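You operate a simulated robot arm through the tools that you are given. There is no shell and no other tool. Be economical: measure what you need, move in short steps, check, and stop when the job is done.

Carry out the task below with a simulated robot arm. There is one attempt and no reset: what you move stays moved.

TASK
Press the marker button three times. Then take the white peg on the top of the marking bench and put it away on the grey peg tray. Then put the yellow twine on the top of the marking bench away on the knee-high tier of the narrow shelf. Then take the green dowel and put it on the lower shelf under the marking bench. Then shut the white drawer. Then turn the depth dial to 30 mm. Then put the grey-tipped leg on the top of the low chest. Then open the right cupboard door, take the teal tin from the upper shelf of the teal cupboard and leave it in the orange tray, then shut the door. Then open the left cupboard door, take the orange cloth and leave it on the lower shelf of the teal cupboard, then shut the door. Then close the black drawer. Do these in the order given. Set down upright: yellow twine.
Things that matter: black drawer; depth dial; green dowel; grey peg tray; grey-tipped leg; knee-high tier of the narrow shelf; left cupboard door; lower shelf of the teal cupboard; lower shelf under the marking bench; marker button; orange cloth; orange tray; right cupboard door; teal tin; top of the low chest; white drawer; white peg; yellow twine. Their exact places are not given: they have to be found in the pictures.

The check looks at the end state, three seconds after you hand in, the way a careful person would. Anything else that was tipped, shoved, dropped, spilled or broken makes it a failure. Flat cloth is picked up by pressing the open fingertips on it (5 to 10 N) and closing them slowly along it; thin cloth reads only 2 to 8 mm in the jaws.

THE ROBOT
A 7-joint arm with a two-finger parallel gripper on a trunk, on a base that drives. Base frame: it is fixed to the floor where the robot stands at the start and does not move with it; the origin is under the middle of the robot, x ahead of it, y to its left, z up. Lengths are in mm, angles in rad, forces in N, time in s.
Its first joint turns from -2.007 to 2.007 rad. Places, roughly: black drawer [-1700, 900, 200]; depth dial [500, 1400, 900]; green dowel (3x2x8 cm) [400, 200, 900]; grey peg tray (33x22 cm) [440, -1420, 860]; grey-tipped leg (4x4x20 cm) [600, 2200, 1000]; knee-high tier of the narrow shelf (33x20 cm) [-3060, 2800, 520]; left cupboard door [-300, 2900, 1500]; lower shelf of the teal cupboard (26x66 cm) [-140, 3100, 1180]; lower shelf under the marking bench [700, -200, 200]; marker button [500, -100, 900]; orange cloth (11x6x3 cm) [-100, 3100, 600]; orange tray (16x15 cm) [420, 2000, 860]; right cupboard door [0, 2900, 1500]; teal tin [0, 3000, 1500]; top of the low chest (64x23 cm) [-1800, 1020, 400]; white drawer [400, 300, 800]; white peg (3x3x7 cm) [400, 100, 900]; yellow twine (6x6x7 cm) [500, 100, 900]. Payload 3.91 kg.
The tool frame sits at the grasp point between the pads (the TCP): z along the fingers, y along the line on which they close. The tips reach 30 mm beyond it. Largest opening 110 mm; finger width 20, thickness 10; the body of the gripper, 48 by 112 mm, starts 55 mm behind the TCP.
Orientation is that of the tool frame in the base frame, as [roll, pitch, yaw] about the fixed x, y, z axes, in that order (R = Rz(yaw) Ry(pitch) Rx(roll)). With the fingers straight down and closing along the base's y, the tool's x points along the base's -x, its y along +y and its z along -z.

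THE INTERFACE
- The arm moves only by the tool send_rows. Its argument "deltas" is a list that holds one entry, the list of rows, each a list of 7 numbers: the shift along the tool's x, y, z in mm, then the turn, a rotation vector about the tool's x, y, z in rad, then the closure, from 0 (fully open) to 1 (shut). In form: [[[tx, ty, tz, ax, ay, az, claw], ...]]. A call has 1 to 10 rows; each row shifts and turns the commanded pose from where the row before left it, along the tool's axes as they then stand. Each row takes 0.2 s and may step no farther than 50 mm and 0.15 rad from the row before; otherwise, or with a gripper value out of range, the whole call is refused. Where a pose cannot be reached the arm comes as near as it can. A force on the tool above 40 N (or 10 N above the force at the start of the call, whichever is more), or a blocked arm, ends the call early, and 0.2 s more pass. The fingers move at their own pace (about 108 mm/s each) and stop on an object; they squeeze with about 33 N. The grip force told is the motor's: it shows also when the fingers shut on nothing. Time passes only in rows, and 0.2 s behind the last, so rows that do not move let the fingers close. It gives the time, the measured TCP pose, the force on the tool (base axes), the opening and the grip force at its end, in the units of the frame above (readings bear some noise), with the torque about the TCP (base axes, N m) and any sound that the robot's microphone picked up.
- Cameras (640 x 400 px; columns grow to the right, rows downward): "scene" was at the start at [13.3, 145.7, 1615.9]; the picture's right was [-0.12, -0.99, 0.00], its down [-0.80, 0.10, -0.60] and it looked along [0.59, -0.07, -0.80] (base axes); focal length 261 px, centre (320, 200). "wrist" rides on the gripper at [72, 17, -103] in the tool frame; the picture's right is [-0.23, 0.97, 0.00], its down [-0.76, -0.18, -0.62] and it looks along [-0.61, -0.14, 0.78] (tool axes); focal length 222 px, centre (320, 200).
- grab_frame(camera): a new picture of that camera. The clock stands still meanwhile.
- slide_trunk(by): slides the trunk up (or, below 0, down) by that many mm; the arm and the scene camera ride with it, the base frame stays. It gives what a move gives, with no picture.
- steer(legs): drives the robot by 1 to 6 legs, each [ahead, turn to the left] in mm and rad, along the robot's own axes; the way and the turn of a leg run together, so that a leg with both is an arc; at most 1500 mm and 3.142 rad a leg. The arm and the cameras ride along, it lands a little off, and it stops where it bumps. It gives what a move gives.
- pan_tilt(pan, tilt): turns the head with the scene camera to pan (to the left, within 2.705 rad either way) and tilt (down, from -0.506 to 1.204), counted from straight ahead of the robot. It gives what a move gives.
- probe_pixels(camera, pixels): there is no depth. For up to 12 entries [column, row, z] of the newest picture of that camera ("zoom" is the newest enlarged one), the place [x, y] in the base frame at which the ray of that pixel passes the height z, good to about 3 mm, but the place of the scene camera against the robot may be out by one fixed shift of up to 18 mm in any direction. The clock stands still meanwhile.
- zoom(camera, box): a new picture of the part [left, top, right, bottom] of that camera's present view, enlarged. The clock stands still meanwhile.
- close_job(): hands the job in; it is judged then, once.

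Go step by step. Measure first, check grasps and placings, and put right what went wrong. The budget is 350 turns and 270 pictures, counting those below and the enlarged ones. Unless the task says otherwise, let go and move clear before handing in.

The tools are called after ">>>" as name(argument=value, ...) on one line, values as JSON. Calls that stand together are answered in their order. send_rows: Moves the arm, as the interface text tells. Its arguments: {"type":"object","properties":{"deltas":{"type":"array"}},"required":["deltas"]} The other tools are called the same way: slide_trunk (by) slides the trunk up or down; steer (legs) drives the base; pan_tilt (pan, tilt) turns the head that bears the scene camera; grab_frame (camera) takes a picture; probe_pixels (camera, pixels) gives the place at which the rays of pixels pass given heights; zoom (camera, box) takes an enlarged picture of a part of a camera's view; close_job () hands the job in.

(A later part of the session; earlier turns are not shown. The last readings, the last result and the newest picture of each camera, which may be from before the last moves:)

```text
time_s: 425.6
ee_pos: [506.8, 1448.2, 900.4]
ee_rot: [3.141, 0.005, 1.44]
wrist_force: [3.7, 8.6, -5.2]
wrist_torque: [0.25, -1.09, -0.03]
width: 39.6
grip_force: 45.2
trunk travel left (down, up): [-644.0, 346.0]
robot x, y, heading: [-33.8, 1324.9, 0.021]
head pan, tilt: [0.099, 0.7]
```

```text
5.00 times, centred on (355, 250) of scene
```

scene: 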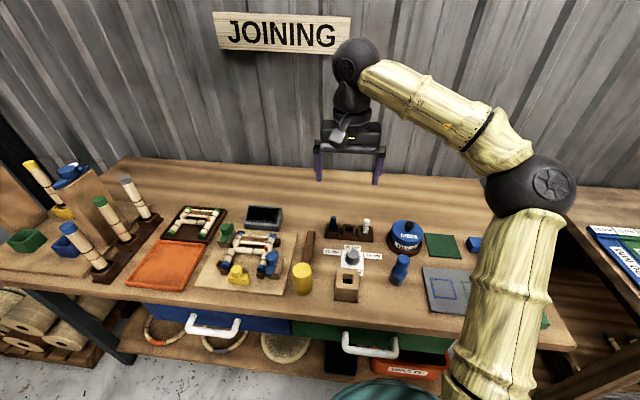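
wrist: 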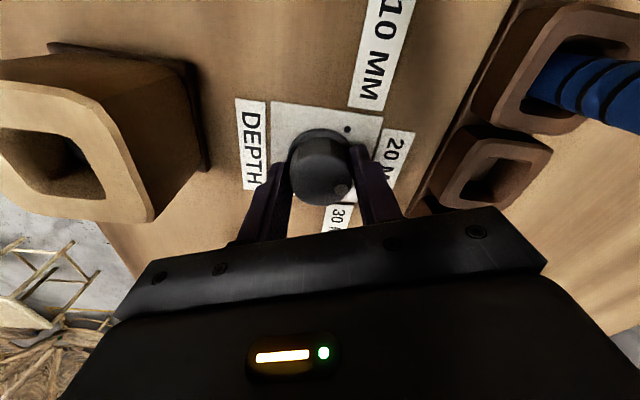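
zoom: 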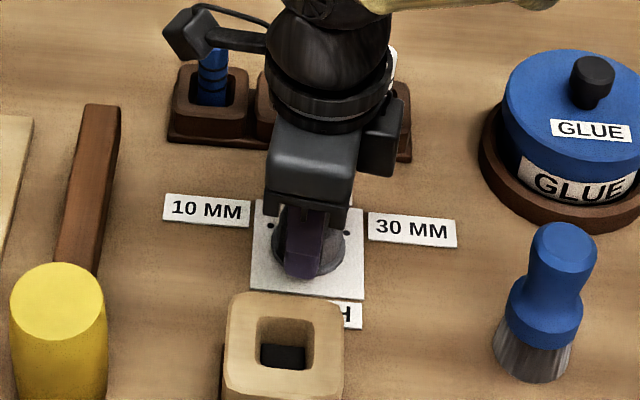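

Estimates say the pointer is near 30 MM. Release, rise, and look at it properly.

>>> send_rows(deltas=[[[0, 0, 0, 0, 0, 0, 0.5], [0, 0, 0, 0, 0, 0, 0.3], [0, 0, 0, 0, 0, 0, 0.3], [0, 0, -30, 0, 0, 0, 0.3], [0, 0, -40, 0, 0, 0, 0.3], [0, 0, -40, 0, 0, 0, 0.3], [0, 0, 0, 0, 0, 0, 0.3]]])

>>> grab_frame(camera="wrist")

>>> zoom(camera="scene", box=[310, 210, 400, 290])

```text
time_s: 427.2
ee_pos: [507.0, 1448.2, 1010.3]
ee_rot: [-3.141, 0.003, 1.438]
wrist_force: [-0.5, -0.2, 0.4]
wrist_torque: [-0.01, -0.01, 0.02]
width: 77.3
grip_force: 0.0
trunk travel left (down, up): [-644.0, 346.0]
robot x, y, heading: [-36.1, 1325.7, 0.018]
head pan, tilt: [0.099, 0.7]
```

```text
137 pictures are left
```

wrist: 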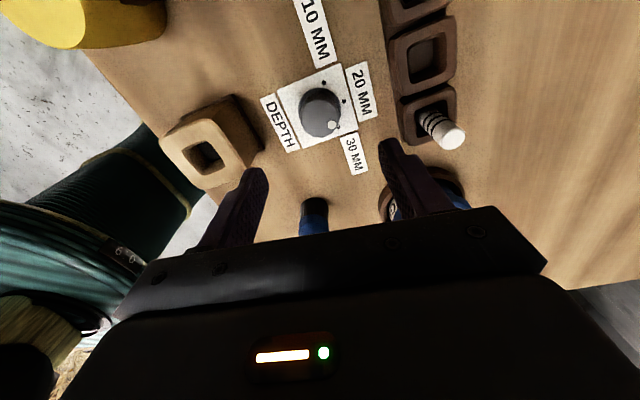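

```text
5.00 times, centred on (355, 250) of scene
```

zoom: 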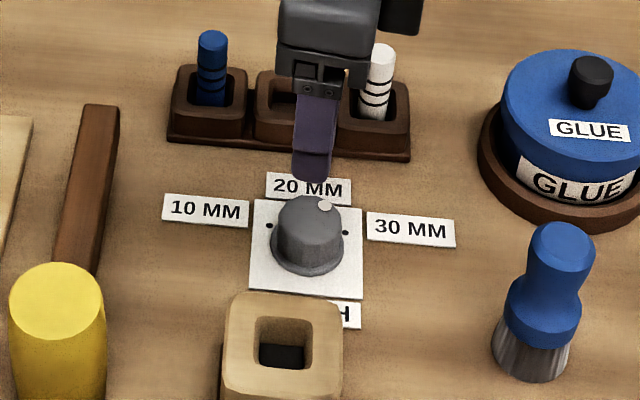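

>>> zoom(camera="wrist", box=[265, 60, 385, 160])

```text
4.00 times, centred on (325, 110) of wrist
```

zoom: 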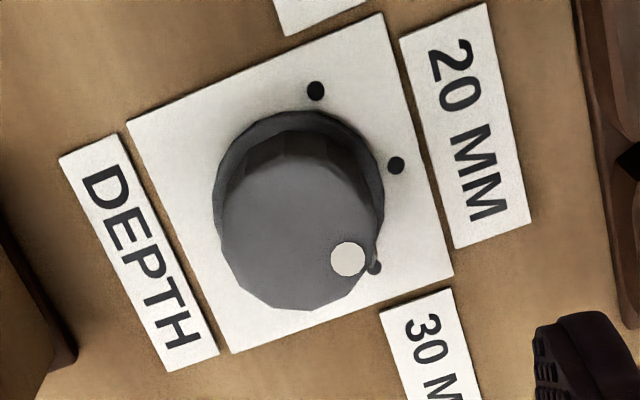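

Relative to the marks, the pointer is ~18–20° short of 30 MM. Regrip and turn 0.34 rad more.

>>> send_rows(deltas=[[[0, 0, 40, 0, 0, 0, 0.3], [0, 0, 40, 0, 0, 0, 0.3], [0, 0, 30, 0, 0, 0, 0.3], [0, 0, 0, 0, 0, 0, 0.5], [0, 0, 0, 0, 0, 0, 0.65], [0, 0, 0, 0, 0, 0, 1], [0, 0, 0, 0, 0, 0, 1]]])

>>> send_rows(deltas=[[[0, 0, 0, 0, 0, 0.09, 1], [0, 0, 0, 0, 0, 0.09, 1], [0, 0, 0, 0, 0, 0.08, 1], [0, 0, 0, 0, 0, 0.08, 1], [0, 0, 0, 0, 0, 0, 1]]])

```text
time_s: 428.8
ee_pos: [507.2, 1448.6, 899.6]
ee_rot: [-3.14, 0.003, 1.438]
wrist_force: [-12.0, 9.6, -3.3]
wrist_torque: [-0.67, 0.24, -0.07]
width: 39.2
grip_force: 45.3
trunk travel left (down, up): [-644.0, 346.0]
robot x, y, heading: [-32.7, 1324.4, 0.016]
head pan, tilt: [0.099, 0.7]
```

```text
time_s: 430.0
ee_pos: [507.8, 1448.2, 899.0]
ee_rot: [3.141, 0.004, 1.1]
wrist_force: [-3.7, 9.0, -8.6]
wrist_torque: [0.53, 0.35, 0.65]
width: 39.5
grip_force: 45.2
trunk travel left (down, up): [-644.0, 346.0]
robot x, y, heading: [-35.8, 1328.1, 0.019]
head pan, tilt: [0.099, 0.7]
```

A z-torque of 0.65 appeared — perhaps the end stop. Release and check.

>>> send_rows(deltas=[[[0, 0, 0, 0, 0, 0, 0.5], [0, 0, 0, 0, 0, 0, 0.3], [0, 0, 0, 0, 0, 0, 0.3], [0, 0, -30, 0, 0, 0, 0.3], [0, 0, -40, 0, 0, 0, 0.3], [0, 0, -40, 0, 0, 0, 0.3], [0, 0, 0, 0, 0, 0, 0.3]]])

>>> zoom(camera="wrist", box=[265, 60, 385, 160])

>>> zoom(camera="scene", box=[310, 210, 400, 290])

```text
time_s: 431.6
ee_pos: [505.6, 1445.3, 1008.6]
ee_rot: [-3.141, 0.006, 1.101]
wrist_force: [0.7, -0.4, 0.3]
wrist_torque: [0.01, 0.02, 0.03]
width: 77.2
grip_force: 0.1
trunk travel left (down, up): [-644.0, 346.0]
robot x, y, heading: [-34.6, 1328.6, 0.018]
head pan, tilt: [0.099, 0.7]
```

```text
4.00 times, centred on (325, 110) of wrist
```

zoom: 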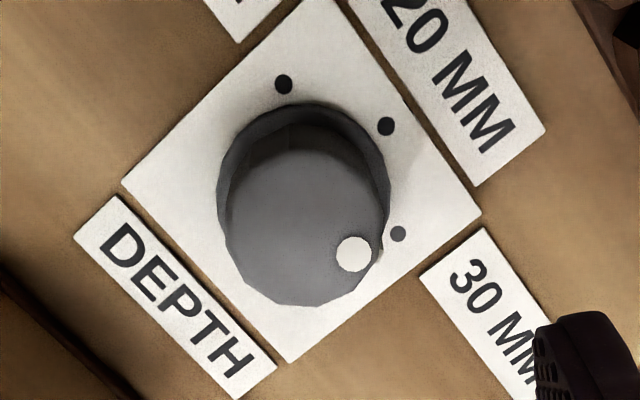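

```text
5.00 times, centred on (355, 250) of scene
```

zoom: 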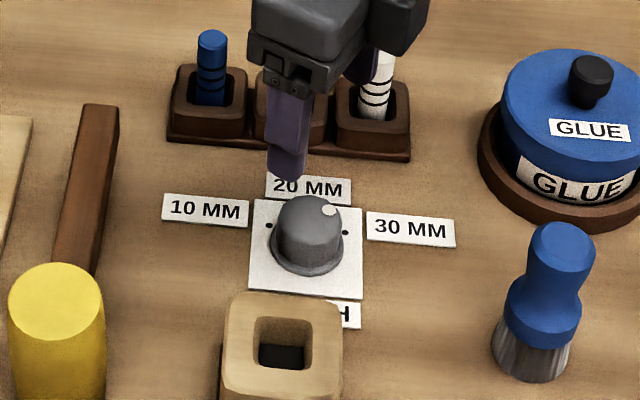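

>>> probe_pixels(camera="zoom", pixels=[[355, 250, 885]])

>>> probe_pixels(camera="wrist", pixels=[[333.25, 123.5, 885], [333.25, 123.5, 892], [344.5, 118.3, 861], [341.5, 91.5, 861], [315.8, 81, 861], [320.4, 109.5, 861], [320.4, 135.5, 885], [306, 120, 885], [347, 120, 885]])

```text
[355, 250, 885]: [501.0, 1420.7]
```

```text
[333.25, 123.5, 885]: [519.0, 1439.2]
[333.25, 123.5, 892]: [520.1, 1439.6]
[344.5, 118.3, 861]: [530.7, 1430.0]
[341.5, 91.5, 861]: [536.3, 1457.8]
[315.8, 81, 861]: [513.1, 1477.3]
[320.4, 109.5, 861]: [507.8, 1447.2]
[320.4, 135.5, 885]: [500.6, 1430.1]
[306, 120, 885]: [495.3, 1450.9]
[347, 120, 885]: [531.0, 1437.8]
```

Those probes referred to an older frame. Take a fresh wrist frame and probe again.

>>> grab_frame(camera="wrist")

>>> probe_pixels(camera="wrist", pixels=[[333.25, 123.5, 885], [333.25, 123.5, 892], [344.5, 118.3, 861], [341.5, 91.5, 861], [315.8, 81, 861], [320.4, 109.5, 861], [320.4, 136.5, 885], [301.5, 117, 885], [342, 117, 885]])

```text
132 pictures are left
```

wrist: 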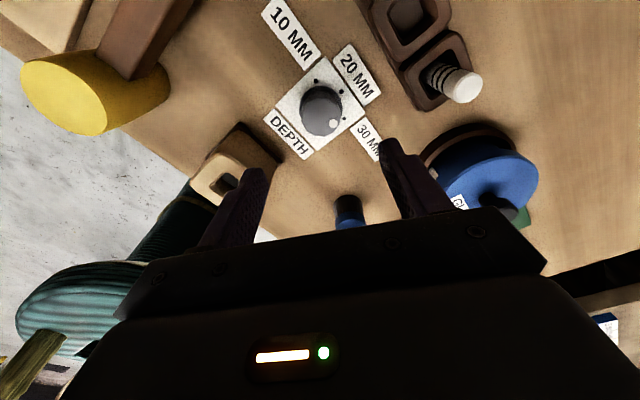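

```text
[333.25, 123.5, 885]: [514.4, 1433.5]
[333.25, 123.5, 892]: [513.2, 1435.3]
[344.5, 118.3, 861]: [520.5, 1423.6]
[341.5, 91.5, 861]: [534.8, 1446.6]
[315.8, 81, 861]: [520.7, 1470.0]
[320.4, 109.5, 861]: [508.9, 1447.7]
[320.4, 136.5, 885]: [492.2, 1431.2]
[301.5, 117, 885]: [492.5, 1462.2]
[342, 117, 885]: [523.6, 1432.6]
```

Pointer is at about −67° against the 30 MM mark at −63°: dial set to 30 mm. Raise the tool, turn it back to neutral, and go for the grey-tipped leg.

>>> send_rows(deltas=[[[0, 0, -45, 0, 0, 0, 0.3], [0, 0, -45, 0, 0, -0.14, 0.3], [0, 0, -45, 0, 0, -0.14, 0.3], [0, 0, -45, 0, 0, -0.14, 0.2], [0, 0, -40, 0, 0, -0.14, 0.1], [0, 0, 0, 0, 0, -0.149, 0], [0, 0, 0, 0, 0, -0.149, 0], [0, 0, 0, 0, 0, -0.149, 0], [0, 0, 0, 0, 0, -0.149, 0], [0, 0, 0, 0, 0, -0.149, 0]]])

>>> send_rows(deltas=[[[0, 0, 0, 0, 0, -0.149, 0], [0, 0, 0, 0, 0, -0.149, 0], [0, 0, 0, 0, 0, -0.149, 0], [0, 0, 0, 0, 0, -0.149, 0], [0, 0, 0, 0, 0, -0.139, 0]]])

>>> steer(legs=[[-150, 0], [0, 1.553], [800, 0], [0, -1.571]])

>>> pan_tilt(pan=0.2, tilt=0.7)

>>> grab_frame(camera="scene")

>>> grab_frame(camera="wrist")

```text
time_s: 433.8
ee_pos: [506.3, 1448.5, 1229.0]
ee_rot: [-3.139, 0.002, 2.408]
wrist_force: [-0.2, 0.9, 0.2]
wrist_torque: [0.01, 0.0, 0.02]
width: 110.0
grip_force: 0.0
trunk travel left (down, up): [-644.0, 346.0]
robot x, y, heading: [-30.9, 1325.7, 0.018]
head pan, tilt: [0.099, 0.7]
```

```text
time_s: 435.0
ee_pos: [506.0, 1448.9, 1230.2]
ee_rot: [-3.138, 0.0, -3.141]
wrist_force: [-0.7, -1.8, -1.6]
wrist_torque: [0.0, 0.02, 0.0]
width: 110.2
grip_force: 0.1
trunk travel left (down, up): [-644.0, 346.0]
robot x, y, heading: [-31.1, 1326.1, 0.019]
head pan, tilt: [0.099, 0.7]
```

```text
time_s: 447.9
ee_pos: [333.9, 2279.2, 1229.3]
ee_rot: [-3.138, 0.0, -3.109]
wrist_force: [-0.8, 1.0, -0.8]
wrist_torque: [-0.03, 0.04, 0.01]
width: 110.0
grip_force: 0.0
trunk travel left (down, up): [-644.0, 346.0]
robot x, y, heading: [-199.3, 2139.9, 0.051]
head pan, tilt: [0.099, 0.7]
```

```text
time_s: 448.6
ee_pos: [333.2, 2278.1, 1229.7]
ee_rot: [-3.139, 0.001, -3.109]
wrist_force: [0.3, -0.3, 0.7]
wrist_torque: [0.03, 0.0, -0.01]
width: 110.1
grip_force: 0.1
trunk travel left (down, up): [-644.0, 346.0]
robot x, y, heading: [-200.0, 2140.0, 0.059]
head pan, tilt: [0.201, 0.7]
```

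```text
131 pictures are left
```

scene: 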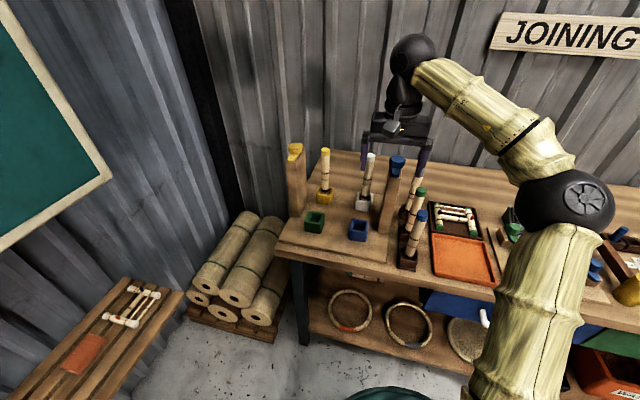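

```text
130 pictures are left
```

wrist: 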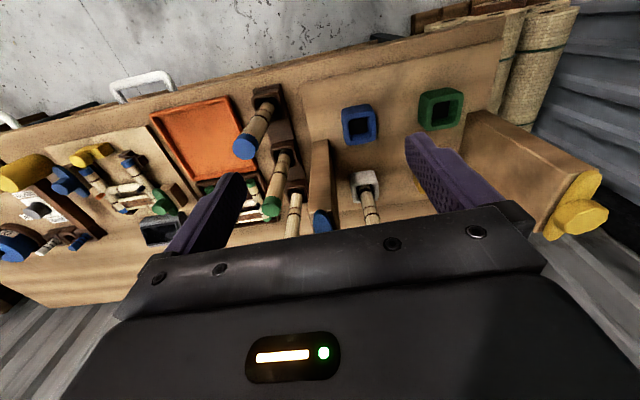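

>>> zoom(camera="scene", box=[270, 130, 470, 280])

```text
2.67 times, centred on (370, 205) of scene
```

zoom: 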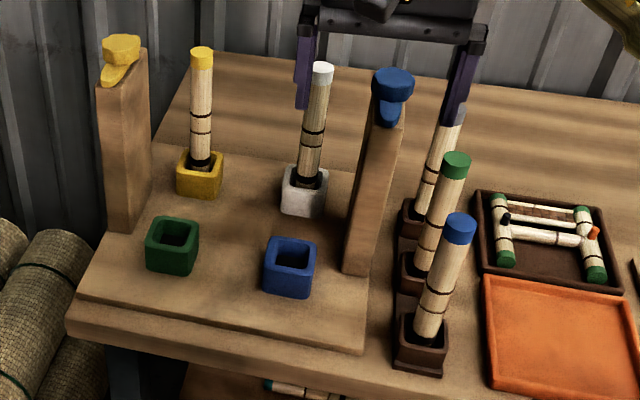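

The grey-tipped leg is the farthest in the three-cup stand (zoom (454,115)); the white-tipped one is separate. Move the arm right to clear the view.

>>> send_rows(deltas=[[[45, 0, -20, 0, 0, 0, 0], [40, -25, 0, 0, 0, 0, 0], [0, -48, 0, 0, 0, 0, 0], [0, -48, 0, 0, 0, 0, 0], [0, -48, 0, 0, 0, 0, 0], [0, -48, 0, 0, 0, 0, 0], [0, 0, 0, 0, 0, 0, 0]]])

>>> grab_frame(camera="scene")

>>> zoom(camera="scene", box=[350, 140, 480, 280])

>>> grab_frame(camera="wrist")

```text
time_s: 450.2
ee_pos: [255.3, 2057.2, 1250.4]
ee_rot: [-3.136, -0.002, -3.108]
wrist_force: [-1.2, -0.8, -0.1]
wrist_torque: [0.02, -0.01, 0.02]
width: 110.0
grip_force: 0.1
trunk travel left (down, up): [-644.0, 346.0]
robot x, y, heading: [-200.9, 2135.7, 0.054]
head pan, tilt: [0.201, 0.7]
```

```text
128 pictures are left
```

scene: 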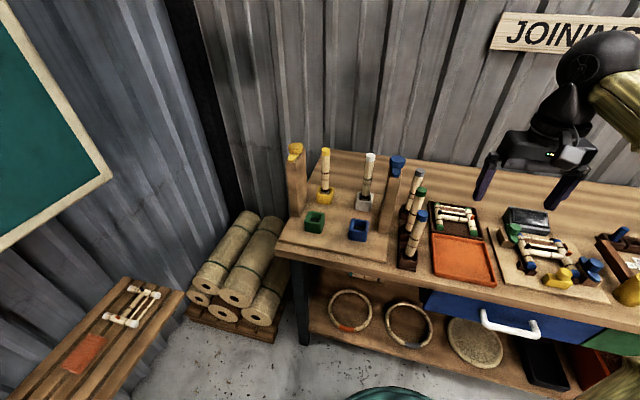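

```text
2.86 times, centred on (415, 210) of scene
```

zoom: 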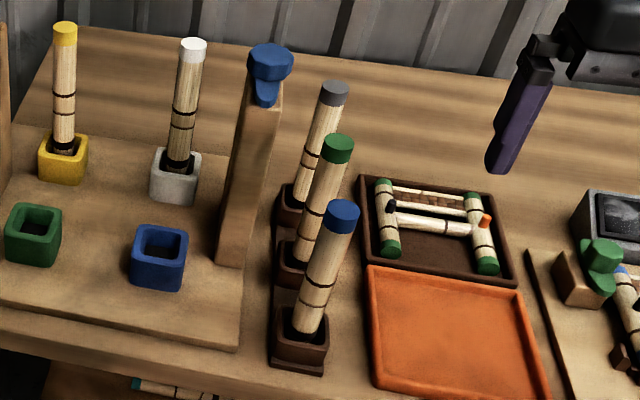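

```text
126 pictures are left
```

wrist: 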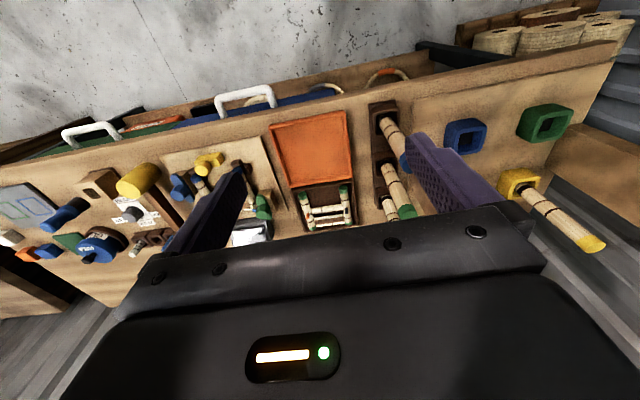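

>>> probe_pixels(camera="scene", pixels=[[422.7, 214.2, 1065], [421.6, 190.8, 1065], [419.9, 172.6, 1065], [399, 163, 1080], [396, 230, 862], [408, 263, 862], [420, 260, 880]])

>>> probe_pixels(camera="wrist", pixels=[[381, 112, 900], [384, 165, 900], [386, 205, 900], [402, 212, 1065], [409, 160, 1065], [370, 108, 862]])

```text
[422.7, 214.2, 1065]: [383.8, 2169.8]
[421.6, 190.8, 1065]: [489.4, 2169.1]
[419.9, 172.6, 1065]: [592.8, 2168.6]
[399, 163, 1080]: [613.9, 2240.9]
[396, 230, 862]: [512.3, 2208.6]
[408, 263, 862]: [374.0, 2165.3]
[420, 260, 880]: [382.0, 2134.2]
```

```text
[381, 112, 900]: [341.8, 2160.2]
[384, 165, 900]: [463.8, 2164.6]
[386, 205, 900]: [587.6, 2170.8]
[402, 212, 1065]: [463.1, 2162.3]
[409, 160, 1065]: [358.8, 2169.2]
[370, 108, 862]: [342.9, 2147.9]
```

Legs stand on a 104 mm pitch; grey one at about [577,2167], with the blue-knob board ~40 mm to its left. I'll close along x instead: turn the tool −90°, drive forward 190.

>>> send_rows(deltas=[[[0, 0, 0, 0, 0, -0.149, 0], [0, 0, 0, 0, 0, -0.149, 0], [0, 0, 0, 0, 0, -0.149, 0], [0, 0, 0, 0, 0, -0.149, 0], [0, 0, 0, 0, 0, -0.149, 0], [0, 0, 0, 0, 0, -0.149, 0], [0, 0, 0, 0, 0, -0.149, 0], [0, 0, 0, 0, 0, -0.149, 0], [0, 0, 0, 0, 0, -0.149, 0], [0, 0, 0, 0, 0, -0.149, 0]]])

>>> steer(legs=[[195, -0.05]])

>>> grab_frame(camera="wrist")

```text
time_s: 452.4
ee_pos: [142.9, 2185.8, 1158.3]
ee_rot: [3.141, -0.003, -1.619]
wrist_force: [-0.6, 0.1, 0.0]
wrist_torque: [-0.04, -0.03, -0.01]
width: 110.0
grip_force: 0.1
out of reach, approached as far as the arm can: row 5, 6, 7, 8, 9, 10
trunk travel left (down, up): [-644.0, 346.0]
robot x, y, heading: [-200.6, 2138.5, 0.054]
head pan, tilt: [0.201, 0.7]
```

```text
time_s: 454.0
ee_pos: [341.7, 2175.0, 1157.7]
ee_rot: [3.141, -0.003, -1.667]
wrist_force: [0.3, -0.4, -0.7]
wrist_torque: [0.01, 0.0, -0.02]
width: 109.8
grip_force: 0.1
trunk travel left (down, up): [-644.0, 346.0]
robot x, y, heading: [-7.3, 2144.1, 0.008]
head pan, tilt: [0.201, 0.7]
```

```text
125 pictures are left
```

wrist: 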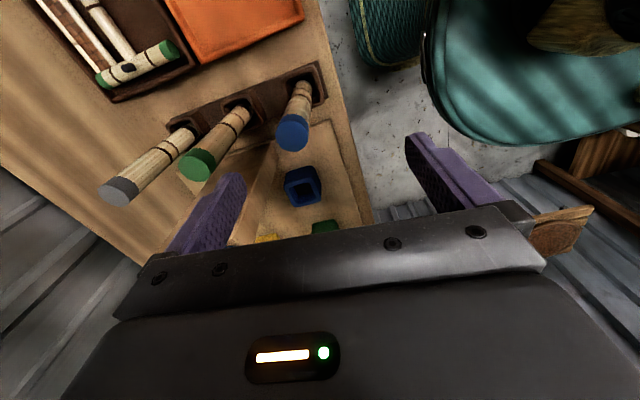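

The arm had to shift while turning. Send a still row to see whether the commanded pose agrees.

>>> send_rows(deltas=[[[0, 0, 0, 0, 0, 0, 0]]])

>>> probe_pixels(camera="wrist", pixels=[[118, 190, 1065], [197, 165, 1065], [293, 133, 1065], [118, 190, 1075], [197, 165, 1075], [293, 133, 1075]])

```text
time_s: 454.4
ee_pos: [340.7, 2173.9, 1156.9]
ee_rot: [3.141, -0.003, -1.667]
wrist_force: [-0.3, -0.1, 0.1]
wrist_torque: [-0.01, 0.01, 0.0]
width: 110.0
grip_force: 0.0
trunk travel left (down, up): [-644.0, 346.0]
robot x, y, heading: [-8.2, 2143.5, 0.002]
head pan, tilt: [0.201, 0.7]
```

```text
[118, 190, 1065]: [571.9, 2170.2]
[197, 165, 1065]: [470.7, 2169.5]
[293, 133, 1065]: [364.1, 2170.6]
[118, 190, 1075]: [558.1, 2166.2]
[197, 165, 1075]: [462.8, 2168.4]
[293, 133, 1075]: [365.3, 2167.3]
```

Commanded pose agrees. Grey leg top is at [572,2170], z≈1065. Move over it.

>>> send_rows(deltas=[[[-3.6, -46, -5, 0, 0, 0, 0], [-3.6, -46, -5, 0, 0, 0, 0], [-3.6, -46, 0, 0, 0, 0, 0], [-3.6, -46, 0, 0, 0, 0, 0], [-3.6, -46, 0, 0, 0, 0, 0], [0, 0, 0, 0, 0, 0, 0]]])

>>> grab_frame(camera="wrist")

```text
time_s: 455.3
ee_pos: [400.6, 2233.2, 1127.3]
ee_rot: [-3.136, -0.012, -1.681]
wrist_force: [-3.9, -10.0, 3.3]
wrist_torque: [-0.16, -0.24, -0.54]
width: 108.6
grip_force: 0.1
out of reach, approached as far as the arm can: row 1, 2, 3, 4
trunk travel left (down, up): [-644.0, 346.0]
robot x, y, heading: [-6.2, 2143.8, 0.005]
head pan, tilt: [0.201, 0.7]
stopped in row 4: the force on the tool passed its limit (the readings are from after the stop); the commanded pose is now the measured one
```

```text
124 pictures are left
```

wrist: 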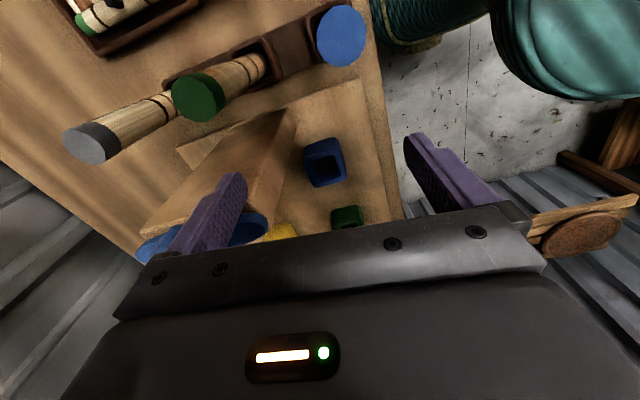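

The tool's joint limit drove it against the board (10 N). Back away and up gently, then look.

>>> send_rows(deltas=[[[0, 8, -5, 0, 0, 0, 0], [0, 15, -15, 0, 0, 0, 0], [0, 20, -20, 0, 0, 0, 0], [0, 0, 0, 0, 0, 0, 0]]])

>>> grab_frame(camera="scene")

```text
time_s: 456.3
ee_pos: [358.3, 2238.3, 1165.3]
ee_rot: [-3.138, -0.011, -1.678]
wrist_force: [0.1, -0.2, 0.0]
wrist_torque: [0.01, -0.01, 0.0]
width: 109.9
grip_force: 0.1
trunk travel left (down, up): [-644.0, 346.0]
robot x, y, heading: [-8.0, 2143.0, 0.007]
head pan, tilt: [0.201, 0.7]
```

```text
123 pictures are left
```

scene: 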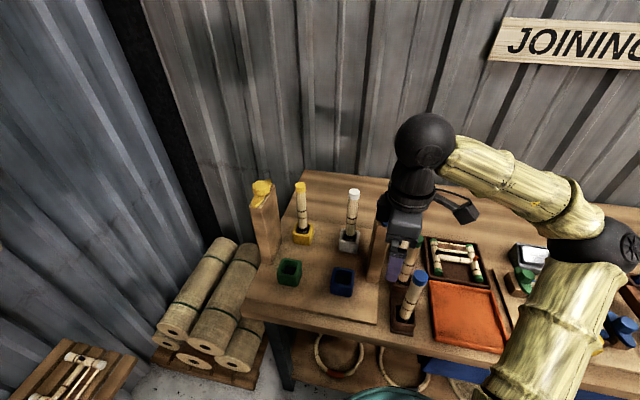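

The board stands. Raise the trunk and unwind the tool to neutral and on to +90°.

>>> slide_trunk(by=150)

>>> send_rows(deltas=[[[0, 0, 0, 0, 0, 0.149, 0], [0, 0, 0, 0, 0, 0.149, 0], [0, 0, 0, 0, 0, 0.149, 0], [0, 0, 0, 0, 0, 0.149, 0], [0, 0, 0, 0, 0, 0.149, 0], [0, 0, 0, 0, 0, 0.149, 0], [0, 0, 0, 0, 0, 0.149, 0], [0, 0, 0, 0, 0, 0.149, 0], [0, 0, 0, 0, 0, 0.149, 0], [0, 0, 0, 0, 0, 0.149, 0]]])

>>> send_rows(deltas=[[[0, 0, 0, 0, 0, 0.149, 0], [0, 0, 0, 0, 0, 0.149, 0], [0, 0, 0, 0, 0, 0.149, 0], [0, 0, 0, 0, 0, 0.149, 0], [0, 0, 0, 0, 0, 0.149, 0], [0, 0, 0, 0, 0, 0.149, 0], [0, 0, 0, 0, 0, 0.149, 0], [0, 0, 0, 0, 0, 0.149, 0], [0, 0, 0, 0, 0, 0.149, 0], [0, 0, 0, 0, 0, 0.149, 0]]])

```text
time_s: 458.1
ee_pos: [358.0, 2238.9, 1315.6]
ee_rot: [-3.139, -0.012, -1.676]
wrist_force: [-0.3, 0.3, -1.1]
wrist_torque: [0.0, 0.01, 0.03]
width: 109.9
grip_force: 0.1
trunk travel left (down, up): [-794.0, 196.0]
robot x, y, heading: [-5.5, 2142.6, 0.008]
head pan, tilt: [0.201, 0.7]
```

```text
time_s: 460.2
ee_pos: [359.0, 2238.6, 1316.8]
ee_rot: [-3.129, 0.003, 3.113]
wrist_force: [-0.2, -0.4, -0.4]
wrist_torque: [0.02, -0.02, -0.01]
width: 109.9
grip_force: 0.1
trunk travel left (down, up): [-794.0, 196.0]
robot x, y, heading: [-5.9, 2142.7, 0.004]
head pan, tilt: [0.201, 0.7]
```

```text
time_s: 462.4
ee_pos: [358.1, 2238.8, 1316.5]
ee_rot: [3.14, 0.014, 1.623]
wrist_force: [-1.0, -0.1, -0.8]
wrist_torque: [0.01, -0.02, 0.01]
width: 109.9
grip_force: 0.0
trunk travel left (down, up): [-794.0, 196.0]
robot x, y, heading: [-4.1, 2138.7, 0.001]
head pan, tilt: [0.201, 0.7]
```

Now closing along x with the camera on the left side. Check the blue knob board's height against the camera.

>>> grab_frame(camera="wrist")

>>> grab_frame(camera="scene")

```text
122 pictures are left
```

wrist: 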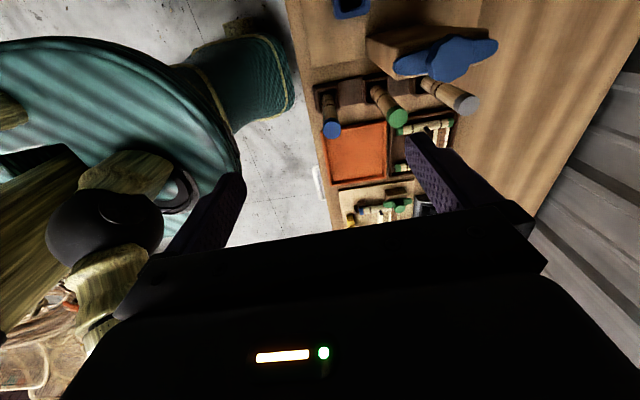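

```text
121 pictures are left
```

scene: 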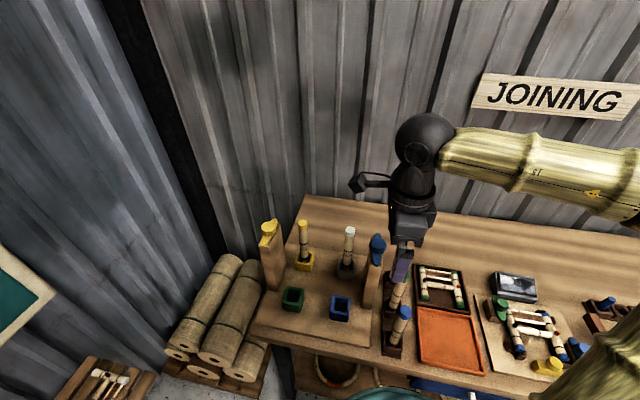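

>>> probe_pixels(camera="wrist", pixels=[[447, 60, 1070], [447, 60, 1100], [447, 60, 1130], [465, 102, 1065], [398, 117, 1065], [331, 130, 1065], [495, 45, 1100], [395, 68, 1100]])

>>> probe_pixels(camera="scene", pixels=[[377, 240, 1070], [377, 240, 1100], [377, 240, 1130], [404, 312, 1065]])

```text
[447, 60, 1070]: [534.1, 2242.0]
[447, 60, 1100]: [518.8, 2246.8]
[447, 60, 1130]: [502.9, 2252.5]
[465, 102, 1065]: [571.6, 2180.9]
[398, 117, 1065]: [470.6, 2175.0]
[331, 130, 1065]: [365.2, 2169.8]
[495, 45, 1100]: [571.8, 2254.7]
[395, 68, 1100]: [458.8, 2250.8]
```

```text
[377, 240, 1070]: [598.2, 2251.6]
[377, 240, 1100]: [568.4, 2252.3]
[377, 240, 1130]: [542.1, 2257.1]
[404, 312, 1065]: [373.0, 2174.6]
```

The blue-knob post turns out to be a tall post at x 440–510, so the grey leg at [572,2173] is clear with this grip direction. Move above it, high, then descend partway.

>>> send_rows(deltas=[[[-15.2, 42, 0, 0, 0, 0, 0], [-15.2, 42, 0, 0, 0, 0, 0], [-15.2, 42, 0, 0, 0, 0, 0], [-15.2, 42, 0, 0, 0, 0, 0], [-15.2, 42, 0, 0, 0, 0, 0], [0, 0, 0, 0, 0, 0, 0]]])

>>> grab_frame(camera="wrist")

```text
time_s: 463.9
ee_pos: [571.6, 2174.2, 1316.9]
ee_rot: [3.141, 0.012, 1.625]
wrist_force: [-0.6, -0.1, 0.3]
wrist_torque: [-0.01, -0.01, 0.02]
width: 110.1
grip_force: 0.0
trunk travel left (down, up): [-794.0, 196.0]
robot x, y, heading: [-6.8, 2144.1, 0.004]
head pan, tilt: [0.201, 0.7]
```

```text
120 pictures are left
```

wrist: 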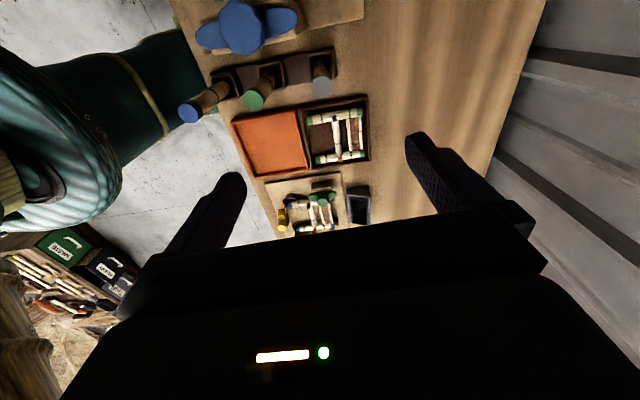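

>>> probe_pixels(camera="wrist", pixels=[[322, 85, 1065], [255, 99, 1065], [190, 112, 1065], [320, 68, 900]])

>>> send_rows(deltas=[[[0, 0, 48, 0, 0, 0, 0], [0, 0, 48, 0, 0, 0, 0.2], [0, 0, 48, 0, 0, 0, 0.3], [0, 0, 40, 0, 0, 0, 0.3], [0, 0, 0, 0, 0, 0, 0.3]]])

>>> grab_frame(camera="wrist")

```text
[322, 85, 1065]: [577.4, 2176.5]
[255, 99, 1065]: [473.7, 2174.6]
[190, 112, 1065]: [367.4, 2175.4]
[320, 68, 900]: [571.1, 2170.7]
```

```text
time_s: 465.1
ee_pos: [573.9, 2173.8, 1132.2]
ee_rot: [3.14, 0.013, 1.624]
wrist_force: [0.3, 0.6, -0.2]
wrist_torque: [-0.02, 0.0, -0.02]
width: 77.0
grip_force: 0.0
trunk travel left (down, up): [-794.0, 196.0]
robot x, y, heading: [-8.9, 2146.6, 0.003]
head pan, tilt: [0.201, 0.7]
```

```text
119 pictures are left
```

wrist: 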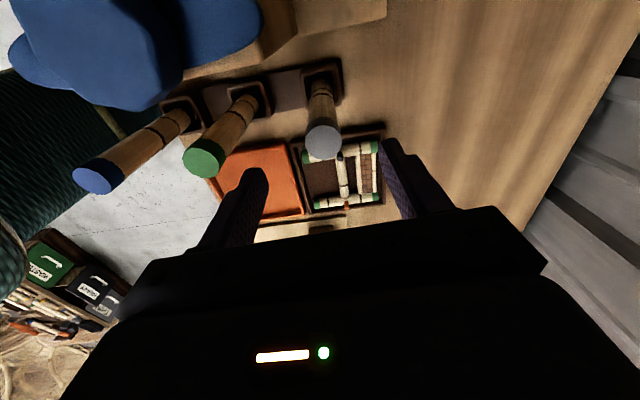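

>>> probe_pixels(camera="wrist", pixels=[[323, 140, 1060], [323, 140, 1067], [207, 158, 1065]])

```text
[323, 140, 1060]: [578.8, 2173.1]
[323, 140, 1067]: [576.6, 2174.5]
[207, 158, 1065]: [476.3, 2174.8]
```

Centred. Descend to z≈1030 and close.

>>> send_rows(deltas=[[[0, 3, 45, 0, 0, 0, 0.3], [0, 0, 40, 0, 0, 0, 0.3], [0, 0, 17, 0, 0, 0, 0.3], [0, 0, 0, 0, 0, 0, 0.5], [0, 0, 0, 0, 0, 0, 0.7], [0, 0, 0, 0, 0, 0, 1], [0, 0, 0, 0, 0, 0, 1]]])

>>> grab_frame(camera="wrist")

```text
time_s: 466.6
ee_pos: [576.4, 2170.5, 1031.4]
ee_rot: [3.139, 0.011, 1.623]
wrist_force: [-0.3, -0.2, -0.7]
wrist_torque: [-0.01, 0.0, 0.02]
width: 30.2
grip_force: 32.9
trunk travel left (down, up): [-794.0, 196.0]
robot x, y, heading: [-3.0, 2142.3, 0.008]
head pan, tilt: [0.201, 0.7]
```

```text
118 pictures are left
```

wrist: 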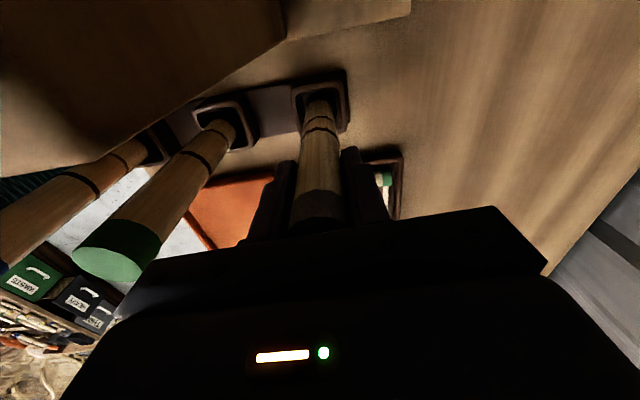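

Held at 30 mm. Lift with the trunk 190 and the arm 90, then back off.

>>> slide_trunk(by=190)

>>> send_rows(deltas=[[[0, 0, -45, 0, 0, 0, 1], [0, 0, -45, 0, 0, 0, 1], [0, 0, 0, 0, 0, 0, 1]]])

>>> grab_frame(camera="scene")

```text
time_s: 468.7
ee_pos: [576.8, 2172.1, 1221.1]
ee_rot: [3.14, 0.012, 1.627]
wrist_force: [0.8, 0.5, -1.4]
wrist_torque: [-0.01, 0.0, -0.01]
width: 30.2
grip_force: 32.7
trunk travel left (down, up): [-984.0, 6.0]
robot x, y, heading: [0.0, 2141.5, 0.003]
head pan, tilt: [0.201, 0.7]
```

```text
time_s: 469.5
ee_pos: [577.9, 2171.7, 1312.2]
ee_rot: [3.139, 0.012, 1.623]
wrist_force: [-0.2, 1.2, -1.2]
wrist_torque: [-0.01, 0.05, 0.02]
width: 30.1
grip_force: 32.8
trunk travel left (down, up): [-984.0, 6.0]
robot x, y, heading: [-4.0, 2143.2, 0.002]
head pan, tilt: [0.201, 0.7]
```

```text
117 pictures are left
```

scene: 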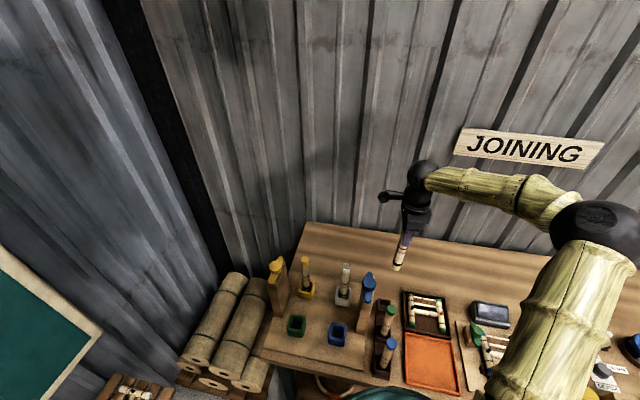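

Leg is out and clear of everything. Back off and drive to the low chest.

>>> steer(legs=[[-300, 0], [0, -2.13], [1320, 0], [0, -1.01]])

>>> pan_tilt(pan=0.0, tilt=0.75)

>>> grab_frame(camera="scene")

```text
time_s: 485.3
ee_pos: [-1560.6, 974.8, 1311.4]
ee_rot: [3.141, 0.011, -1.492]
wrist_force: [0.3, 0.0, -1.9]
wrist_torque: [-0.02, -0.01, -0.02]
width: 29.9
grip_force: 32.5
trunk travel left (down, up): [-984.0, 6.0]
robot x, y, heading: [-978.0, 1018.3, -3.111]
head pan, tilt: [0.201, 0.7]
```

```text
time_s: 486.1
ee_pos: [-1560.3, 976.0, 1312.2]
ee_rot: [3.141, 0.013, -1.492]
wrist_force: [-0.3, -0.5, -0.5]
wrist_torque: [-0.02, -0.02, 0.01]
width: 29.7
grip_force: 33.0
trunk travel left (down, up): [-984.0, 6.0]
robot x, y, heading: [-975.8, 1016.0, -3.113]
head pan, tilt: [0.0, 0.75]
```

```text
116 pictures are left
```

scene: 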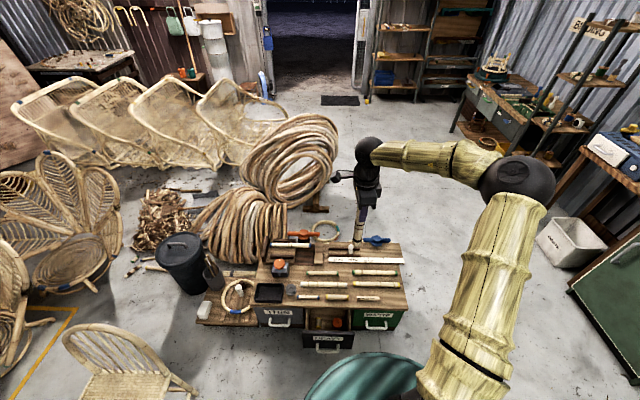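

>>> zoom(camera="scene", box=[240, 215, 430, 365])

>>> grab_frame(camera="wrist")

```text
2.67 times, centred on (335, 290) of scene
```

zoom: 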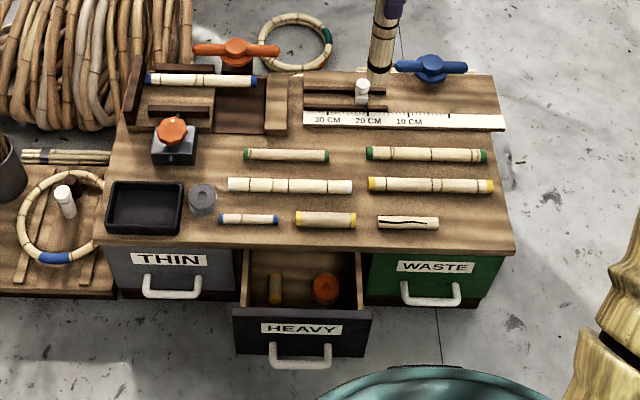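

```text
114 pictures are left
```

wrist: 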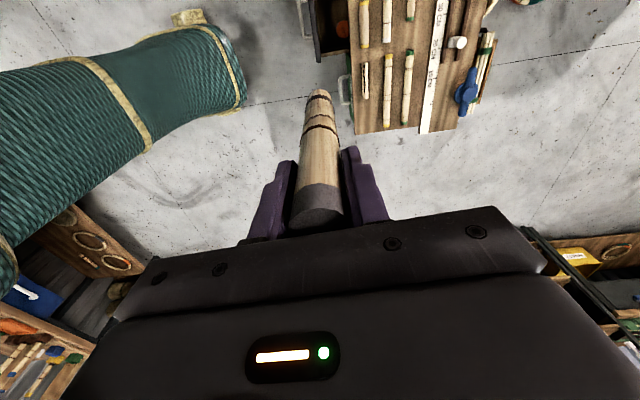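

>>> probe_pixels(camera="zoom", pixels=[[478, 222, 400], [515, 252, 400], [106, 240, 400], [505, 130, 400], [494, 186, 410], [438, 222, 410], [410, 228, 400], [335, 310, 250], [300, 225, 400], [136, 72, 400]])

```text
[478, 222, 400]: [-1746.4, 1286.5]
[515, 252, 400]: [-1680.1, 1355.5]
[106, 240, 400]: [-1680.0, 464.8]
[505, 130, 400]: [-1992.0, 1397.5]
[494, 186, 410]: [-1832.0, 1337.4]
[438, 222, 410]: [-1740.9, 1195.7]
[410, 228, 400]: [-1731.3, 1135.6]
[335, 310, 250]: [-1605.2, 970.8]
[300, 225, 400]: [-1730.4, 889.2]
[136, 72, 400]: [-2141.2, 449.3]
```

Free spot on the chest top: about [-1745,1275], clear of the short leg (ends y≈1196) and long legs (x≈-1832). Reposition the robot to (-1180,1210).

>>> steer(legs=[[0, -0.786], [281, 0], [0, 0.757]])

>>> slide_trunk(by=-400)

>>> grab_frame(camera="scene")

>>> grab_frame(camera="wrist")

```text
time_s: 492.1
ee_pos: [-1767.4, 1206.0, 1312.4]
ee_rot: [3.14, 0.013, -1.545]
wrist_force: [0.8, -0.9, -0.6]
wrist_torque: [-0.03, 0.0, 0.02]
width: 29.8
grip_force: 33.3
trunk travel left (down, up): [-984.0, 6.0]
robot x, y, heading: [-1186.1, 1211.6, 3.119]
head pan, tilt: [0.0, 0.75]
```

```text
time_s: 495.9
ee_pos: [-1767.4, 1204.4, 911.9]
ee_rot: [3.139, 0.013, -1.543]
wrist_force: [-1.0, -0.1, -0.8]
wrist_torque: [-0.01, 0.02, 0.04]
width: 29.7
grip_force: 33.3
trunk travel left (down, up): [-584.0, 406.0]
robot x, y, heading: [-1184.3, 1214.4, 3.117]
head pan, tilt: [0.0, 0.75]
```

```text
113 pictures are left
```

scene: 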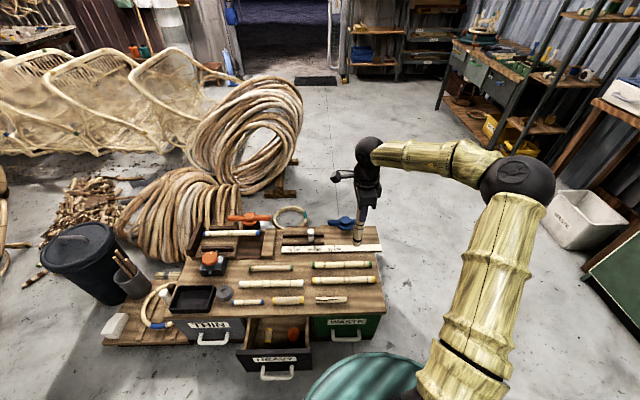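

```text
112 pictures are left
```

wrist: 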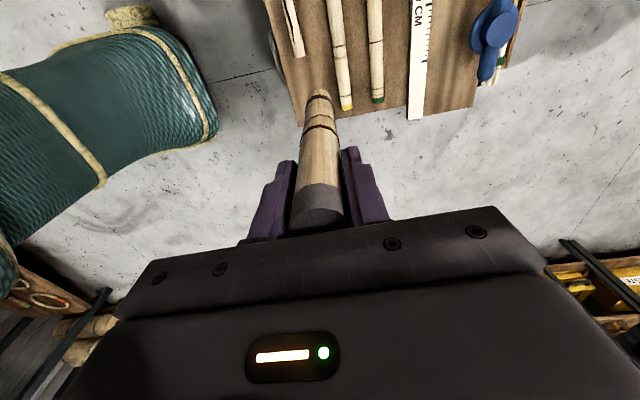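

>>> probe_pixels(camera="wrist", pixels=[[299, 124, 400], [405, 119, 400], [473, 104, 400], [346, 106, 410], [300, 52, 410], [377, 100, 410], [276, 40, 400], [299, 124, 370]])

```text
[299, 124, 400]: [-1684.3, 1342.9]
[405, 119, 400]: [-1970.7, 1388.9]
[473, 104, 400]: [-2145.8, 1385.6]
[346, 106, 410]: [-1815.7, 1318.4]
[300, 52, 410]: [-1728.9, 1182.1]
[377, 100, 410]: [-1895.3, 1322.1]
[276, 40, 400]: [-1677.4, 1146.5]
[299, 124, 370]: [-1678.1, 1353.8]
```

Move over the spot and lower with the trunk to just above.

>>> send_rows(deltas=[[[-32, -13.5, 0, 0, 0, 0, 1], [-32, -13.5, 0, 0, 0, 0, 1], [0, 0, 0, 0, 0, 0, 1]]])

>>> slide_trunk(by=-300)

>>> grab_frame(camera="wrist")

>>> grab_frame(camera="scene")

```text
time_s: 496.8
ee_pos: [-1741.3, 1269.4, 913.6]
ee_rot: [3.14, 0.012, -1.545]
wrist_force: [0.2, -0.3, -0.9]
wrist_torque: [-0.02, -0.04, -0.01]
width: 29.6
grip_force: 32.8
trunk travel left (down, up): [-584.0, 406.0]
robot x, y, heading: [-1184.5, 1220.5, 3.119]
head pan, tilt: [0.0, 0.75]
```

```text
time_s: 499.8
ee_pos: [-1742.2, 1269.0, 613.3]
ee_rot: [3.141, 0.011, -1.545]
wrist_force: [0.5, 0.1, -0.8]
wrist_torque: [0.02, -0.01, 0.0]
width: 29.4
grip_force: 32.7
trunk travel left (down, up): [-284.0, 706.0]
robot x, y, heading: [-1186.1, 1217.7, 3.116]
head pan, tilt: [0.0, 0.75]
```

```text
111 pictures are left
```

wrist: 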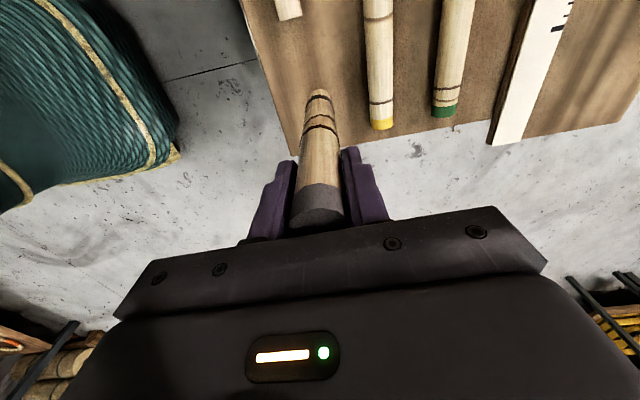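

```text
110 pictures are left
```

scene: 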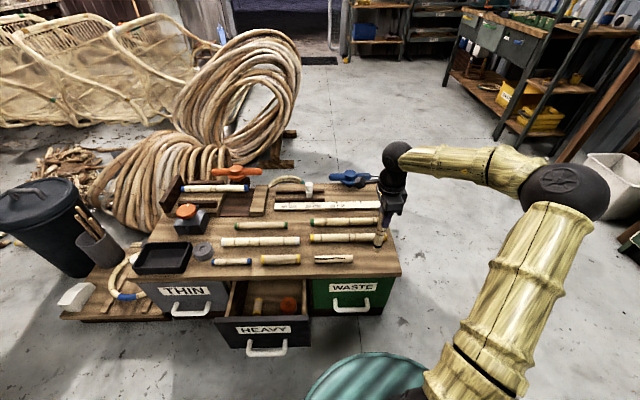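

>>> send_rows(deltas=[[[0, 0, 20, 0, 0, 0, 1], [0, 0, 10, 0, 0, 0, 1], [0, 0, 4, 0, 0, 0, 1], [0, 0, 3, 0, 0, 0, 1], [0, 0, 0, 0, 0, 0, 1]]])

```text
time_s: 500.9
ee_pos: [-1741.0, 1268.9, 576.3]
ee_rot: [3.14, 0.013, -1.544]
wrist_force: [0.2, -0.4, -0.4]
wrist_torque: [-0.02, 0.02, 0.0]
width: 29.7
grip_force: 33.2
trunk travel left (down, up): [-284.0, 706.0]
robot x, y, heading: [-1186.1, 1215.0, 3.122]
head pan, tilt: [0.0, 0.75]
```

>>> send_rows(deltas=[[[0, 0, 3, 0, 0, 0, 1], [0, 0, 2, 0, 0, 0, 1], [0, 0, 2, 0, 0, 0, 1], [0, 0, 2, 0, 0, 0, 1], [0, 0, 2, 0, 0, 0, 1], [0, 0, 0, 0, 0, 0, 1]]])

```text
time_s: 502.4
ee_pos: [-1741.1, 1270.1, 566.8]
ee_rot: [3.138, 0.012, -1.545]
wrist_force: [1.0, 1.1, 8.7]
wrist_torque: [0.06, -0.22, -0.02]
width: 29.7
grip_force: 32.8
trunk travel left (down, up): [-284.0, 706.0]
robot x, y, heading: [-1182.5, 1217.5, 3.117]
head pan, tilt: [0.0, 0.75]
```

Contact at 567. Release and lift away.

>>> send_rows(deltas=[[[0, 0, -0.7, 0, 0, 0, 1], [0, 0, 0, 0, 0, 0, 0.65], [0, 0, 0, 0, 0, 0, 0.45], [0, 0, 0, 0, 0, 0, 0.4], [0, 0, 0, 0, 0, 0, 0.4], [0, 0, -30, 0, 0, 0, 0.4], [0, 0, -48, 0, 0, 0, 0.4], [0, 0, -48, 0, 0, 0, 0.4], [0, 0, -48, 0, 0, 0, 0.4]]])

>>> slide_trunk(by=200)

>>> grab_frame(camera="scene")

```text
time_s: 504.4
ee_pos: [-1742.8, 1266.8, 740.1]
ee_rot: [3.139, 0.013, -1.544]
wrist_force: [-0.6, 0.2, -0.4]
wrist_torque: [-0.01, 0.01, -0.01]
width: 66.1
grip_force: 0.0
trunk travel left (down, up): [-284.0, 706.0]
robot x, y, heading: [-1184.9, 1217.8, 3.118]
head pan, tilt: [0.0, 0.75]
```

```text
time_s: 506.5
ee_pos: [-1743.2, 1267.7, 938.8]
ee_rot: [3.139, 0.012, -1.545]
wrist_force: [0.8, -0.5, 0.5]
wrist_torque: [0.01, 0.02, 0.01]
width: 65.9
grip_force: 0.0
trunk travel left (down, up): [-484.0, 506.0]
robot x, y, heading: [-1183.9, 1215.9, 3.123]
head pan, tilt: [0.0, 0.75]
```

```text
109 pictures are left
```

scene: 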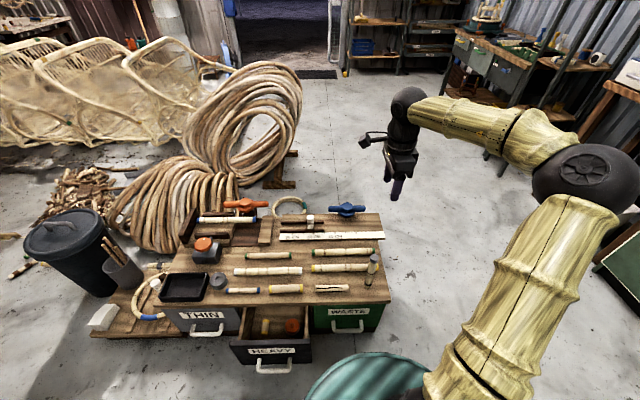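

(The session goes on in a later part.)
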